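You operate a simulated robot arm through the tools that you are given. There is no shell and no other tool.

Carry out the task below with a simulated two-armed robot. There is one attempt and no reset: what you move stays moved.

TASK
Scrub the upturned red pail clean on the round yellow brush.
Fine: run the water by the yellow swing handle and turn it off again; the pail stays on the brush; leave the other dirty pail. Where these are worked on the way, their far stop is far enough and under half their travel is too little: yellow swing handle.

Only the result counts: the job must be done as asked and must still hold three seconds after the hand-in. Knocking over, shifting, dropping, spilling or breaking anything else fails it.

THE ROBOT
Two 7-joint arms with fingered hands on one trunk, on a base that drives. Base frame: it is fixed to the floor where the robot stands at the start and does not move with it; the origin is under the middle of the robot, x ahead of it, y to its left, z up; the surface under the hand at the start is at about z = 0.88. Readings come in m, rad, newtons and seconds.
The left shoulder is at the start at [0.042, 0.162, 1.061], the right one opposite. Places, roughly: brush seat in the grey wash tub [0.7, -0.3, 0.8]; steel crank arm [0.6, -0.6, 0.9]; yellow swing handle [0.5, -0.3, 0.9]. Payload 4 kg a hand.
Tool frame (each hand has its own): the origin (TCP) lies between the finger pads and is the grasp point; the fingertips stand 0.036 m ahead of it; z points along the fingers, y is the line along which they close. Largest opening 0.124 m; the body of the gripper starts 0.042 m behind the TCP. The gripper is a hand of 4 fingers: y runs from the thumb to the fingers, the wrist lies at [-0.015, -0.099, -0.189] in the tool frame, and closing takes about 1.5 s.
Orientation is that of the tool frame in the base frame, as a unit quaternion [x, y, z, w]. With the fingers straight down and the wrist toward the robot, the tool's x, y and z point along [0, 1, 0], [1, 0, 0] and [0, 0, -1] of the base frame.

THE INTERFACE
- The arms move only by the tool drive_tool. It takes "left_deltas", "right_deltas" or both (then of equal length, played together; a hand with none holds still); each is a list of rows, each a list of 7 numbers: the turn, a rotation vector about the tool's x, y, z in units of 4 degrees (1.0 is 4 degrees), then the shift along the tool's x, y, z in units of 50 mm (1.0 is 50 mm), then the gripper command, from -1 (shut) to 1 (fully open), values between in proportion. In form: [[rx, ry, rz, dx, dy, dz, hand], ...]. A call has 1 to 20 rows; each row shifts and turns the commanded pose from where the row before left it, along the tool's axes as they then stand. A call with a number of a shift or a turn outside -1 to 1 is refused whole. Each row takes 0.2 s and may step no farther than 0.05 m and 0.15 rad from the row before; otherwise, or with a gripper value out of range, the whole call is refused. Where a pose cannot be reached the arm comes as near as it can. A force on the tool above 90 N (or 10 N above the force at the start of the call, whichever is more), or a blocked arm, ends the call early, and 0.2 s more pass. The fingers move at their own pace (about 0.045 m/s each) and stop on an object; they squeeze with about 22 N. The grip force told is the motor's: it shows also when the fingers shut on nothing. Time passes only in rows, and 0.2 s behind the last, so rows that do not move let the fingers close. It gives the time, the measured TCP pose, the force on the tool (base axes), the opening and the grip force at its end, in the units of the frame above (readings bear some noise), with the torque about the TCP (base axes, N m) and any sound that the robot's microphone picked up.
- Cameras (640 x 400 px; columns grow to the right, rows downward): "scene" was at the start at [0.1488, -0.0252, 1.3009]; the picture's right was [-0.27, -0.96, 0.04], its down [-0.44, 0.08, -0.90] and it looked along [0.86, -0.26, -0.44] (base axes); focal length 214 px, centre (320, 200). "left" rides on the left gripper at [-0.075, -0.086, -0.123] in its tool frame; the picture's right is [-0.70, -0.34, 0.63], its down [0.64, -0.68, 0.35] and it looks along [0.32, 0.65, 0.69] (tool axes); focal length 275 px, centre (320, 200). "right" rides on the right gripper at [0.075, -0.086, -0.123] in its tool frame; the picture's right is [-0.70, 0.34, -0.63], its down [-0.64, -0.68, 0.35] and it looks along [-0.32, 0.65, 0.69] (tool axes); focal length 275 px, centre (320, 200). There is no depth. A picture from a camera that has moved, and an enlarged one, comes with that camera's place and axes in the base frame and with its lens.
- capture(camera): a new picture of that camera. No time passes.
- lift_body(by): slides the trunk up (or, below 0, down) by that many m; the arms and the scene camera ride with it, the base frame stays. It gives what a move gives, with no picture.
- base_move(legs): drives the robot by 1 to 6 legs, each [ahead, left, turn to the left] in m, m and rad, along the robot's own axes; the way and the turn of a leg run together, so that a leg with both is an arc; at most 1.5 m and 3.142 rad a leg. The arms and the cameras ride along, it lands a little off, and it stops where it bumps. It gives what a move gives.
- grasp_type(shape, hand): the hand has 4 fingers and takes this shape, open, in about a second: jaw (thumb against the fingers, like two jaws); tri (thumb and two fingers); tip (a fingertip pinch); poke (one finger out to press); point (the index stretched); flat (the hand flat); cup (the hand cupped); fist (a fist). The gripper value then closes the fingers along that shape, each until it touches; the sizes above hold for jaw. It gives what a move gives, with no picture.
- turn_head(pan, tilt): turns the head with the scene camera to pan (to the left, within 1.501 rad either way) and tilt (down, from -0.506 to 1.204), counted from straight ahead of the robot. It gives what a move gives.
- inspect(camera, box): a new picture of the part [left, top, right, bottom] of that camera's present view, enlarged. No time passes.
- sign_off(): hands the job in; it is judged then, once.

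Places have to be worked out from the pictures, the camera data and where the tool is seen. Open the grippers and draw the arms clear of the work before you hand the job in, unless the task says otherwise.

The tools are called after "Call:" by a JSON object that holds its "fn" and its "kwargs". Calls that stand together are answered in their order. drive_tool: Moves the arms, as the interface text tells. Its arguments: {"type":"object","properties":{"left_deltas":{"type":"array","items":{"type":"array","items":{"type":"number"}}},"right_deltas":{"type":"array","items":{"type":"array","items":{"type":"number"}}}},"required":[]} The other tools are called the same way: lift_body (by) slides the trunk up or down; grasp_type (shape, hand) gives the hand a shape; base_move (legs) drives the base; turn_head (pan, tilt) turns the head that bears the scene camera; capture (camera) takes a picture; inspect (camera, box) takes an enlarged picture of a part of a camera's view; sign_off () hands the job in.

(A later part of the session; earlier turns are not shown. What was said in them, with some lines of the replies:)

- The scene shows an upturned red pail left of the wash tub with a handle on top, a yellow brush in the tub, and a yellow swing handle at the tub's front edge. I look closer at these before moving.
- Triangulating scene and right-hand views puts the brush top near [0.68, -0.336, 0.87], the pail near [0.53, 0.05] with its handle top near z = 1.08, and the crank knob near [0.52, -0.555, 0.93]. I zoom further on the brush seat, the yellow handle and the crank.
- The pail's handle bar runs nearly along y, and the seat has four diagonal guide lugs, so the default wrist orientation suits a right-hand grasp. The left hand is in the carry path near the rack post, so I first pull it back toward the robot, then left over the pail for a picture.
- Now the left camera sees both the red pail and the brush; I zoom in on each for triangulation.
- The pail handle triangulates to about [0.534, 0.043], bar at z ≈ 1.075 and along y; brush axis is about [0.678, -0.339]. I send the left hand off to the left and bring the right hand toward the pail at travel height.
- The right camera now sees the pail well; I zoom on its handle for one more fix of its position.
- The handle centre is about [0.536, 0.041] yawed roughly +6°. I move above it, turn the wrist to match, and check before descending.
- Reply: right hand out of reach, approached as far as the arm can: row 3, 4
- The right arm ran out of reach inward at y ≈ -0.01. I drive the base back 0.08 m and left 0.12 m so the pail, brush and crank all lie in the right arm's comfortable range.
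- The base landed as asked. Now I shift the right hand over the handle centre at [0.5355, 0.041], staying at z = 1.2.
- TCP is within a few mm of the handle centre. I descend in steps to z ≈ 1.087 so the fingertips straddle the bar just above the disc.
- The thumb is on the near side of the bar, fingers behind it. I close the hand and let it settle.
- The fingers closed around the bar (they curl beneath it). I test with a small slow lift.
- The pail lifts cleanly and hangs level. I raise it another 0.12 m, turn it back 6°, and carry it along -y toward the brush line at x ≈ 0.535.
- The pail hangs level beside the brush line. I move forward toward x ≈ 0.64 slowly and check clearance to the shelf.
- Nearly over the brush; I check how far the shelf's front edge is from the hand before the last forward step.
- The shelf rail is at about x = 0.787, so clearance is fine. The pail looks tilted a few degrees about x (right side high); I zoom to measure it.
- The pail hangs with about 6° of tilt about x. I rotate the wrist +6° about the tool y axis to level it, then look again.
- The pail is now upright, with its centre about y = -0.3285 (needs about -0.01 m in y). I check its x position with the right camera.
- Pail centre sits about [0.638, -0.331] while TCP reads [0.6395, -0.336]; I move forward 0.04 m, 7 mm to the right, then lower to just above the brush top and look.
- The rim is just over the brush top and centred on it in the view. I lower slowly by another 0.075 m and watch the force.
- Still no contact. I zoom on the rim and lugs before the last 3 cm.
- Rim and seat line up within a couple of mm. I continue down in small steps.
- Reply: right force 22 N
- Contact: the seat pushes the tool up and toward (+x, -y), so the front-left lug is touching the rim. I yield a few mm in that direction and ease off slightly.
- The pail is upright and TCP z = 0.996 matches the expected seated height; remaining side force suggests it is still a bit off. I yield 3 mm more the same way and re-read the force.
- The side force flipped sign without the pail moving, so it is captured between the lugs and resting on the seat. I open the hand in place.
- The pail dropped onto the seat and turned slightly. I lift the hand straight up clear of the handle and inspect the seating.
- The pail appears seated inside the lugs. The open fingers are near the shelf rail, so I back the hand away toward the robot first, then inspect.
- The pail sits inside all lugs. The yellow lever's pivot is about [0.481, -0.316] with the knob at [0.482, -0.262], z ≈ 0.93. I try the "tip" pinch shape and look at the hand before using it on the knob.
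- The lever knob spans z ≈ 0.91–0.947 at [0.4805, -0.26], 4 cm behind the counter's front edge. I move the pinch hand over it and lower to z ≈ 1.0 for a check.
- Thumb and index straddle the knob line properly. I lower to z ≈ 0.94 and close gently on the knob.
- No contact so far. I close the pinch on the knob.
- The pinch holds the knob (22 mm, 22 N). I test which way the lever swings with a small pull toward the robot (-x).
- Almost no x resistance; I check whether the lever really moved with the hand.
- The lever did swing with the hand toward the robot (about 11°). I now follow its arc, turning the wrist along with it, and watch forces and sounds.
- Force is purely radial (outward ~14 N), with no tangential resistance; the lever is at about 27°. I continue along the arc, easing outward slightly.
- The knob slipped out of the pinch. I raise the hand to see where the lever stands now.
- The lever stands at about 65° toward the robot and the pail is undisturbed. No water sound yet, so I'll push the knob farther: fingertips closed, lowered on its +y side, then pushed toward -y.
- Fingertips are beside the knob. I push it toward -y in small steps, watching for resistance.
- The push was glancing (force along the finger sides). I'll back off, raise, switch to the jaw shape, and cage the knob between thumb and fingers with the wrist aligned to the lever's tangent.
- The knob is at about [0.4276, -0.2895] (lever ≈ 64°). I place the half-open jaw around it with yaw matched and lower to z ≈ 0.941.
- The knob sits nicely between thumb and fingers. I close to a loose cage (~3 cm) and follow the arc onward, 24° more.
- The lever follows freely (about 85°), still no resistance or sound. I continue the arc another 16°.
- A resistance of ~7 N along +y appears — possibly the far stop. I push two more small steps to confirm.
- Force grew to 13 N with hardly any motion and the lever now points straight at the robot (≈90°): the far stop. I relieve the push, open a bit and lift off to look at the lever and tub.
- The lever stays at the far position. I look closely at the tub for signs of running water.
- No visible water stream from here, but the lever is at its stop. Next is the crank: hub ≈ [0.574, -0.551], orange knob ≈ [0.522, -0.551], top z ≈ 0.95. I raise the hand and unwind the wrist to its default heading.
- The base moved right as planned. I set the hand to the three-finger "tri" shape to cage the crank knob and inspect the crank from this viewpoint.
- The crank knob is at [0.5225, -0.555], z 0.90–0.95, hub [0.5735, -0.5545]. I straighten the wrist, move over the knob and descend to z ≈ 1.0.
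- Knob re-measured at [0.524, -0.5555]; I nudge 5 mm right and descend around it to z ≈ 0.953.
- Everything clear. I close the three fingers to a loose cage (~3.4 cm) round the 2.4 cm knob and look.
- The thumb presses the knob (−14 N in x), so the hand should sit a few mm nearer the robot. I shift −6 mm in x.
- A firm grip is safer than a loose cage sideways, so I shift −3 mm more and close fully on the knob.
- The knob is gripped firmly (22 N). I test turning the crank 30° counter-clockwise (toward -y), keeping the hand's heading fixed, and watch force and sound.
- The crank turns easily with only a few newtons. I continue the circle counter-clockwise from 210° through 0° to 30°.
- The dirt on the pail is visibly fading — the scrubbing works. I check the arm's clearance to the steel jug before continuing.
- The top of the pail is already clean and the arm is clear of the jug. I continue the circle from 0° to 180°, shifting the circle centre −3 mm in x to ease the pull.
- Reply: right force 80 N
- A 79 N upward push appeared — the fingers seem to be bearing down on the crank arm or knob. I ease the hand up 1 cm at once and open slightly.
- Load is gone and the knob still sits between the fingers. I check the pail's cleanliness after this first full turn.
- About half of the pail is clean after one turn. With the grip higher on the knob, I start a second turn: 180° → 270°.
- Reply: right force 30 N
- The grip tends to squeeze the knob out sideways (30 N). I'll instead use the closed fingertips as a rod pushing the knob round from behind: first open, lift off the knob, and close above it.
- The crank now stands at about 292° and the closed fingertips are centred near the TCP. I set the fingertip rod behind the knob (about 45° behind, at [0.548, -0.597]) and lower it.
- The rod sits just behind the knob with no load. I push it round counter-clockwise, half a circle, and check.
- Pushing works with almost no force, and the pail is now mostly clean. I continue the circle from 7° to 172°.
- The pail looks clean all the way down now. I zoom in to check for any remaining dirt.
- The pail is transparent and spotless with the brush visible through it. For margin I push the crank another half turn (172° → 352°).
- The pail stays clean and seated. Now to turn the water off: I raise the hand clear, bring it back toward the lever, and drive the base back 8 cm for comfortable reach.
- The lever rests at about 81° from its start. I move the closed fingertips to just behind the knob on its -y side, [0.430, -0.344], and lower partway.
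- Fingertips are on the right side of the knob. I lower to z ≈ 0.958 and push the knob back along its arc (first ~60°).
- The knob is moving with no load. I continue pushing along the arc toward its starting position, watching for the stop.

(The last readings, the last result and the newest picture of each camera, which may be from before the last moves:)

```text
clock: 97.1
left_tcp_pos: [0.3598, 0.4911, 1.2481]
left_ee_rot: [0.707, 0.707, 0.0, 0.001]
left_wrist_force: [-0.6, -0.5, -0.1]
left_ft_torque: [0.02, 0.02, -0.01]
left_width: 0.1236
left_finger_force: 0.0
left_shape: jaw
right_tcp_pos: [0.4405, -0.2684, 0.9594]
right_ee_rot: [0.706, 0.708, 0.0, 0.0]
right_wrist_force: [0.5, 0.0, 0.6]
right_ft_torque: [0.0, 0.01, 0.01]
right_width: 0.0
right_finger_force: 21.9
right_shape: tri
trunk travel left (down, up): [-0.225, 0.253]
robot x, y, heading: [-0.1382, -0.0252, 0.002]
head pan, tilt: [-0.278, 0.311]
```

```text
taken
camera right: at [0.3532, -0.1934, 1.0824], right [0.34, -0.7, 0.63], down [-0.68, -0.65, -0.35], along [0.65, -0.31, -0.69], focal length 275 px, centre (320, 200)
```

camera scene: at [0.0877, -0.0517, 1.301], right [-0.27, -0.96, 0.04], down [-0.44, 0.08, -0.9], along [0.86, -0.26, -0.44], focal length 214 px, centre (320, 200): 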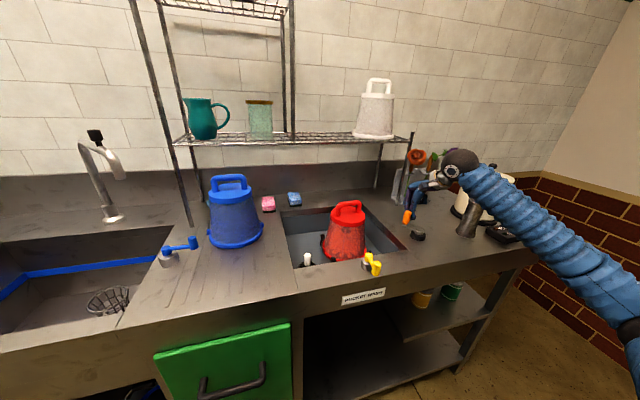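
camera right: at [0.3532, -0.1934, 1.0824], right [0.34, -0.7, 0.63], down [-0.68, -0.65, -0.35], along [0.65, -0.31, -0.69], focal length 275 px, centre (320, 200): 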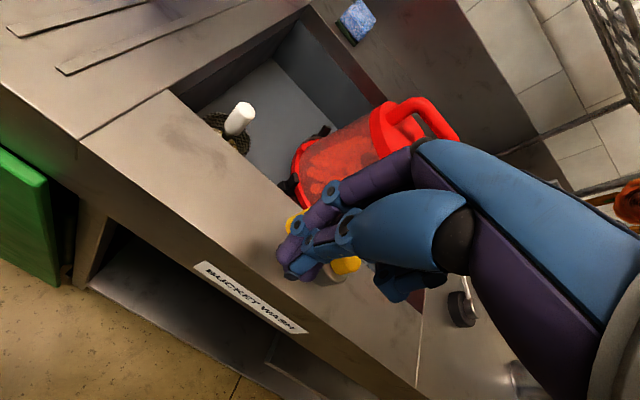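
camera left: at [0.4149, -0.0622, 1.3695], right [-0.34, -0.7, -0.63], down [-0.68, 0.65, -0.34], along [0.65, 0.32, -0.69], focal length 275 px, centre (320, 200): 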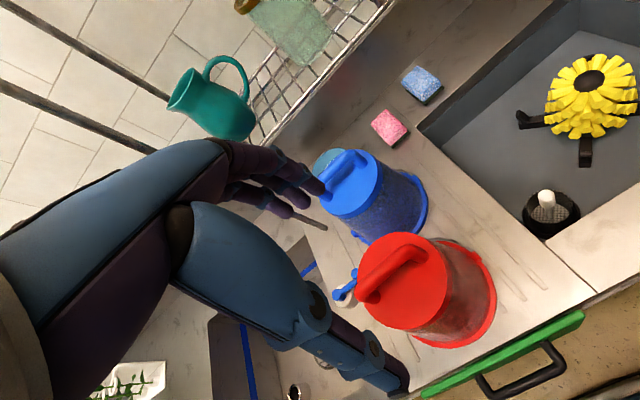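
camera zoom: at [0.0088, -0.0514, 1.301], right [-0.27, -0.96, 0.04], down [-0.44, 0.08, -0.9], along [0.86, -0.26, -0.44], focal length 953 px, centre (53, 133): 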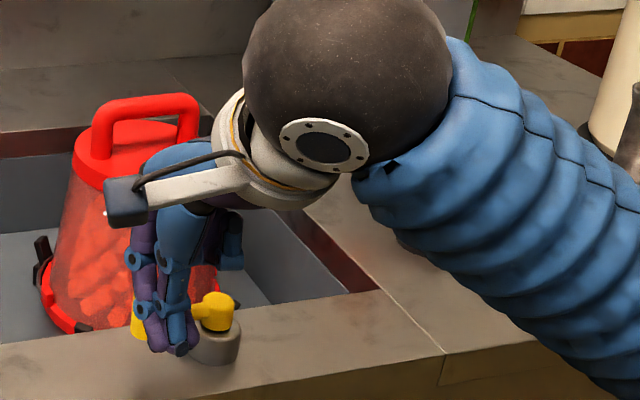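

The lever is nearly back at its start. I push on in two small half-steps to feel for the near stop.

Call:
{"fn": "drive_tool", "kwargs": {"right_deltas": [[0, 0, 0, 0.053, 0.075, 0, -1], [0, 0, 0, 0, 0, 0, -1]]}}

Call:
{"fn": "drive_tool", "kwargs": {"right_deltas": [[0, 0, 0, 0.048, 0.08, 0, -1], [0, 0, 0, 0, 0, 0, -1]]}}

Call:
{"fn": "inspect", "kwargs": {"camera": "scene", "box": [330, 200, 410, 260]}}

Call:
{"fn": "inspect", "kwargs": {"camera": "right", "box": [240, 180, 400, 320]}}

```text
clock: 97.7
left_tcp_pos: [0.3585, 0.4906, 1.2482]
left_ee_rot: [0.707, 0.707, 0.001, 0.0]
left_wrist_force: [0.7, 0.6, -0.9]
left_ft_torque: [0.0, -0.01, 0.01]
left_width: 0.1239
left_finger_force: 0.0
left_shape: jaw
right_tcp_pos: [0.4446, -0.2656, 0.9585]
right_ee_rot: [0.705, 0.709, 0.0, 0.0]
right_wrist_force: [-0.8, 0.7, 0.0]
right_ft_torque: [0.01, -0.01, -0.01]
right_width: 0.0
right_finger_force: 22.0
right_shape: tri
trunk travel left (down, up): [-0.225, 0.253]
robot x, y, heading: [-0.14, -0.0223, 0.0]
head pan, tilt: [-0.278, 0.311]
```

```text
clock: 98.3
left_tcp_pos: [0.359, 0.4904, 1.2472]
left_ee_rot: [0.707, 0.707, 0.0, 0.0]
left_wrist_force: [-0.1, 0.2, 0.4]
left_ft_torque: [-0.02, 0.02, 0.02]
left_width: 0.1238
left_finger_force: 0.1
left_shape: jaw
right_tcp_pos: [0.4487, -0.2638, 0.9594]
right_ee_rot: [0.707, 0.707, 0.001, 0.001]
right_wrist_force: [-5.5, -4.9, 4.3]
right_ft_torque: [-0.12, -0.04, -0.19]
right_width: 0.0003
right_finger_force: 22.3
right_shape: tri
trunk travel left (down, up): [-0.225, 0.253]
robot x, y, heading: [-0.1395, -0.0283, 0.001]
head pan, tilt: [-0.278, 0.311]
```

```text
6.67 times, centred on (370, 230) of scene
camera zoom: at [0.0082, -0.0516, 1.3011], right [-0.27, -0.96, 0.04], down [-0.44, 0.08, -0.9], along [0.86, -0.26, -0.44], focal length 1430 px, centre (-13, 0)
```

zoom: 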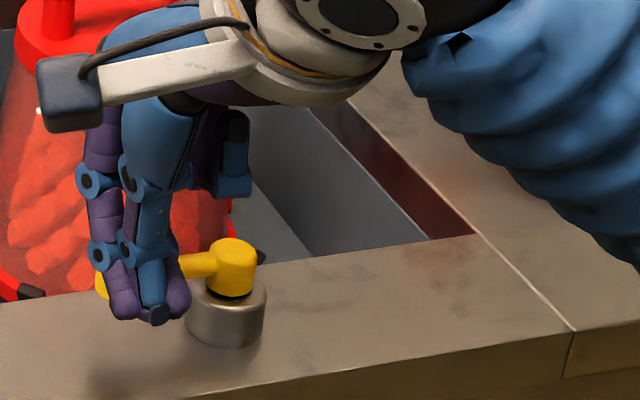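

```text
2.86 times, centred on (320, 250) of right
camera zoom: at [0.3605, -0.1885, 1.082], right [0.34, -0.7, 0.63], down [-0.68, -0.65, -0.35], along [0.65, -0.31, -0.69], focal length 786 px, centre (320, 57)
```

zoom: 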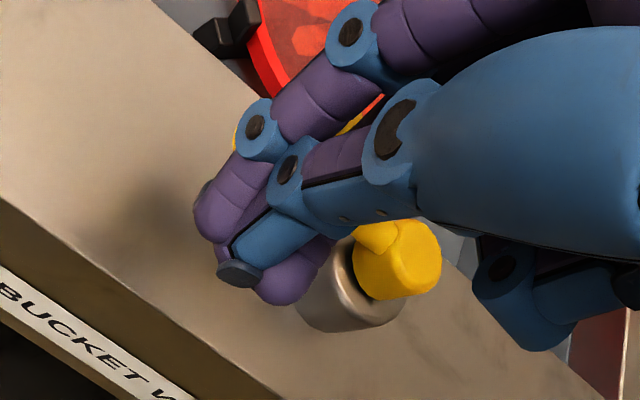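

A reaction of ~7 N has appeared, suggesting the near stop. One more 4 mm step to confirm, then I back off and look.

Call:
{"fn": "drive_tool", "kwargs": {"right_deltas": [[0, 0, 0, 0.0, 0.08, 0, -1], [0, 0, 0, 0, 0, 0, -1]]}}

Call:
{"fn": "drive_tool", "kwargs": {"right_deltas": [[0, 0, 0, -0.05, -0.3, 0, -1], [0, 0, 0, 0, -0.3, -0.2, -1], [0, 0, 0, 0, -0.3, -0.8, -1], [0, 0, 0, 0, 0, -1, -1], [0, 0, 0, 0, 0, -1, -1], [0, 0, 0, 0, 0, -1, -1], [0, 0, 0, -0.9, 0, -0.3, -1], [0, 0, 0, -0.9, 0, 0, -1], [0, 0, 0, -0.9, 0, 0, -1], [0, 0, 0, -0.9, 0, 0, -1], [0, 0, 0, 0, 0, 0, -1]]}}

Call:
{"fn": "capture", "kwargs": {"camera": "scene"}}

Call:
{"fn": "inspect", "kwargs": {"camera": "scene", "box": [330, 190, 410, 260]}}

Call:
{"fn": "capture", "kwargs": {"camera": "right"}}

```text
clock: 98.9
left_tcp_pos: [0.3574, 0.4898, 1.2484]
left_ee_rot: [0.707, 0.707, 0.001, 0.001]
left_wrist_force: [-0.2, -0.3, 0.0]
left_ft_torque: [-0.01, -0.03, -0.03]
left_width: 0.1237
left_finger_force: 0.1
left_shape: jaw
right_tcp_pos: [0.4506, -0.2634, 0.9606]
right_ee_rot: [0.706, 0.709, 0.0, 0.001]
right_wrist_force: [-14.1, -5.5, 5.3]
right_ft_torque: [-0.12, 0.13, -0.19]
right_width: 0.0
right_finger_force: 21.5
right_shape: tri
trunk travel left (down, up): [-0.225, 0.253]
robot x, y, heading: [-0.143, -0.0277, -0.002]
head pan, tilt: [-0.278, 0.311]
```

```text
clock: 101.3
left_tcp_pos: [0.3604, 0.4913, 1.2482]
left_ee_rot: [0.707, 0.707, 0.0, 0.001]
left_wrist_force: [0.0, 0.2, -0.8]
left_ft_torque: [-0.02, 0.0, 0.01]
left_width: 0.1237
left_finger_force: 0.0
left_shape: jaw
right_tcp_pos: [0.4066, -0.4469, 1.1744]
right_ee_rot: [0.706, 0.708, 0.0, 0.0]
right_wrist_force: [0.4, 0.9, -0.8]
right_ft_torque: [-0.02, 0.03, 0.01]
right_width: 0.0
right_finger_force: 22.3
right_shape: tri
trunk travel left (down, up): [-0.225, 0.253]
robot x, y, heading: [-0.1398, -0.0285, -0.001]
head pan, tilt: [-0.278, 0.311]
```

```text
taken
camera scene: at [0.0094, -0.0505, 1.3009], right [-0.27, -0.96, 0.04], down [-0.44, 0.08, -0.9], along [0.86, -0.26, -0.44], focal length 214 px, centre (320, 200)
```

scene: 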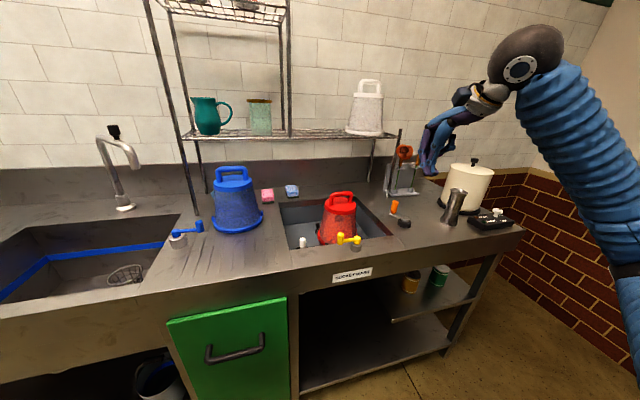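

```text
5.71 times, centred on (370, 225) of scene
camera zoom: at [0.0094, -0.0505, 1.3009], right [-0.27, -0.96, 0.04], down [-0.44, 0.08, -0.9], along [0.86, -0.26, -0.44], focal length 1226 px, centre (34, 57)
```

zoom: 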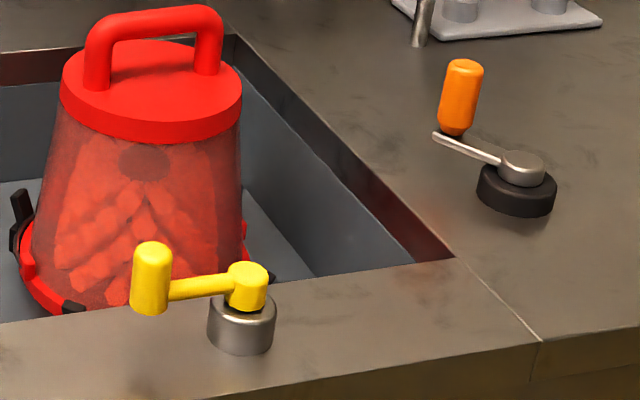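

```text
taken
camera right: at [0.3187, -0.3713, 1.297], right [0.34, -0.69, 0.63], down [-0.68, -0.65, -0.35], along [0.65, -0.31, -0.69], focal length 275 px, centre (320, 200)
```

right: 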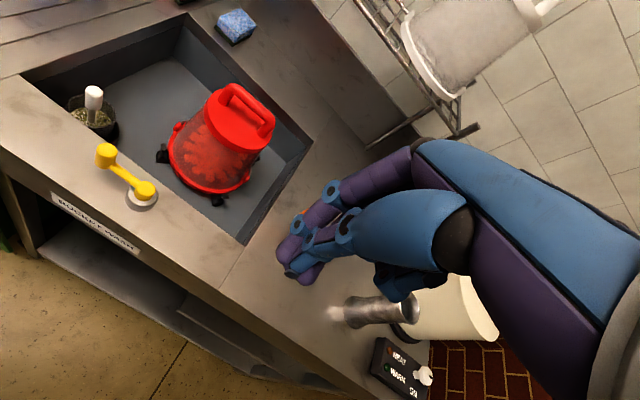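

The lever is exactly back at its starting place ([0.480, -0.26]) against the near stop. I open the right hand, lift it clear, and do a final check of the pail and surroundings.

Call:
{"fn": "drive_tool", "kwargs": {"right_deltas": [[0, 0, 0, 0, 0, -0.8, 1], [0, 0, 0, -0.8, 0, -0.4, 1], [0, 0, 0, -0.8, 0, 0, 1], [0, 0, 0, -0.8, 0, 0, 1], [0, 0, 0, 0, 0, 0, 1], [0, 0, 0, 0, 0, 0, 1], [0, 0, 0, 0, 0, 0, 1], [0, 0, 0, 0, 0, 0, 1], [0, 0, 0, 0, 0, 0, 1]]}}

Call:
{"fn": "capture", "kwargs": {"camera": "scene"}}

Call:
{"fn": "inspect", "kwargs": {"camera": "scene", "box": [300, 175, 380, 255]}}

Call:
{"fn": "capture", "kwargs": {"camera": "right"}}

Call:
{"fn": "inspect", "kwargs": {"camera": "scene", "box": [160, 150, 300, 290]}}

```text
clock: 103.3
left_tcp_pos: [0.3595, 0.4904, 1.2476]
left_ee_rot: [0.707, 0.707, 0.001, 0.0]
left_wrist_force: [-0.5, 0.5, -0.1]
left_ft_torque: [0.0, -0.01, 0.0]
left_width: 0.1239
left_finger_force: 0.1
left_shape: jaw
right_tcp_pos: [0.4067, -0.5667, 1.2329]
right_ee_rot: [0.706, 0.708, 0.0, 0.0]
right_wrist_force: [-0.1, 0.5, 0.6]
right_ft_torque: [0.01, -0.01, -0.01]
right_width: 0.1236
right_finger_force: 0.0
right_shape: tri
trunk travel left (down, up): [-0.225, 0.253]
robot x, y, heading: [-0.1412, -0.0263, 0.001]
head pan, tilt: [-0.278, 0.311]
```

```text
taken
camera scene: at [0.009, -0.0513, 1.3009], right [-0.27, -0.96, 0.04], down [-0.44, 0.08, -0.9], along [0.86, -0.26, -0.44], focal length 214 px, centre (320, 200)
```

scene: 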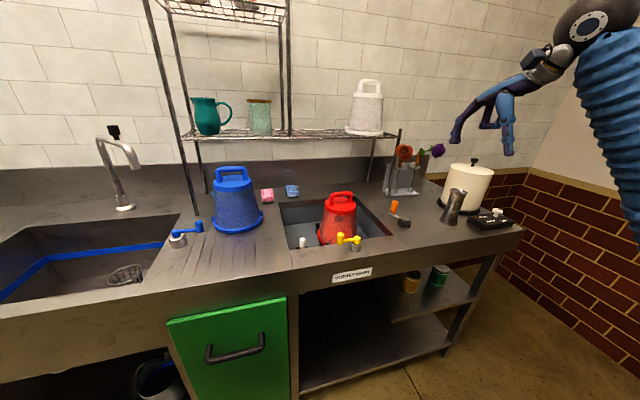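

```text
5.00 times, centred on (340, 215) of scene
camera zoom: at [0.009, -0.0513, 1.3009], right [-0.27, -0.96, 0.04], down [-0.44, 0.08, -0.9], along [0.86, -0.26, -0.44], focal length 1072 px, centre (220, 125)
```

zoom: 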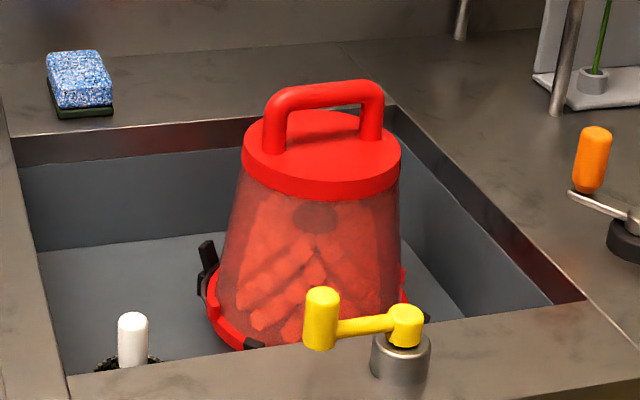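

```text
taken
camera right: at [0.3185, -0.4918, 1.3554], right [0.34, -0.7, 0.63], down [-0.68, -0.65, -0.35], along [0.65, -0.31, -0.69], focal length 275 px, centre (320, 200)
```

right: 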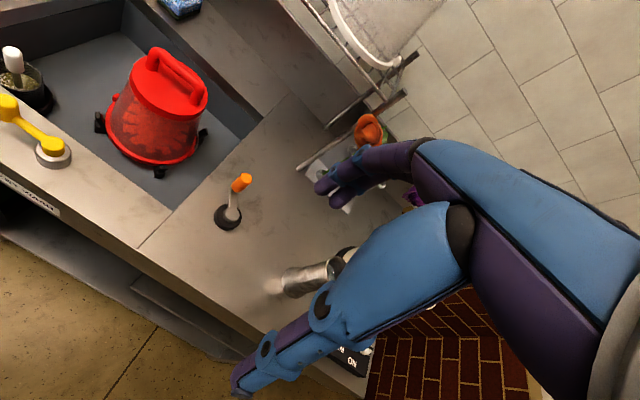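

```text
2.86 times, centred on (230, 220) of scene
camera zoom: at [0.009, -0.0513, 1.3009], right [-0.27, -0.96, 0.04], down [-0.44, 0.08, -0.9], along [0.86, -0.26, -0.44], focal length 613 px, centre (577, 143)
```

zoom: 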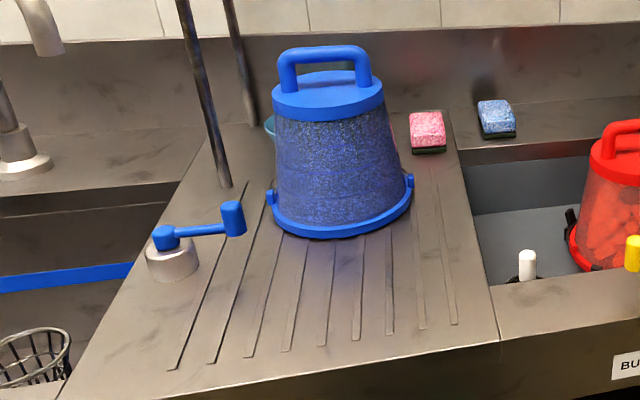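

The red pail is clean and seated on the brush. The yellow lever is back at its off stop, the blue pail and everything else are undisturbed, and both open hands are clear. I hand the job in.

Call:
{"fn": "sign_off", "kwargs": {}}

```text
The job is handed in.
```

I handed the job in with the red pail scrubbed clean and still sitting on the yellow brush. I haven't seen the verdict on it.

- **Pail:** I lowered it over the brush between the seat's guide lugs. About two turns of the steel crank took off the dirt. In the last pictures the brush shows through the pail, with no dirt left on the sides I could see; I couldn't view the back.
- **Water:** I swung the yellow handle about 90° to its far stop before cranking. When I looked again after cranking it stood at about 81°, still well past half its travel. I then pushed it back to its starting position against the near stop. I never saw or heard water running, so my evidence that it was on is the handle's position and the pail coming clean.
- **Crank:** While I was gripping the knob, the hand bore down on it with about 79 N for a moment. I eased off straight away, and after that I pushed the knob round with closed fingertips. I saw no damage. The crank was left at a different angle from where it started.
- **Everything else:** The dirty blue pail was left alone, and nothing else looked moved. The drain basket in the tub now holds some of the washed-off dirt. Both hands are open and clear of the counter.
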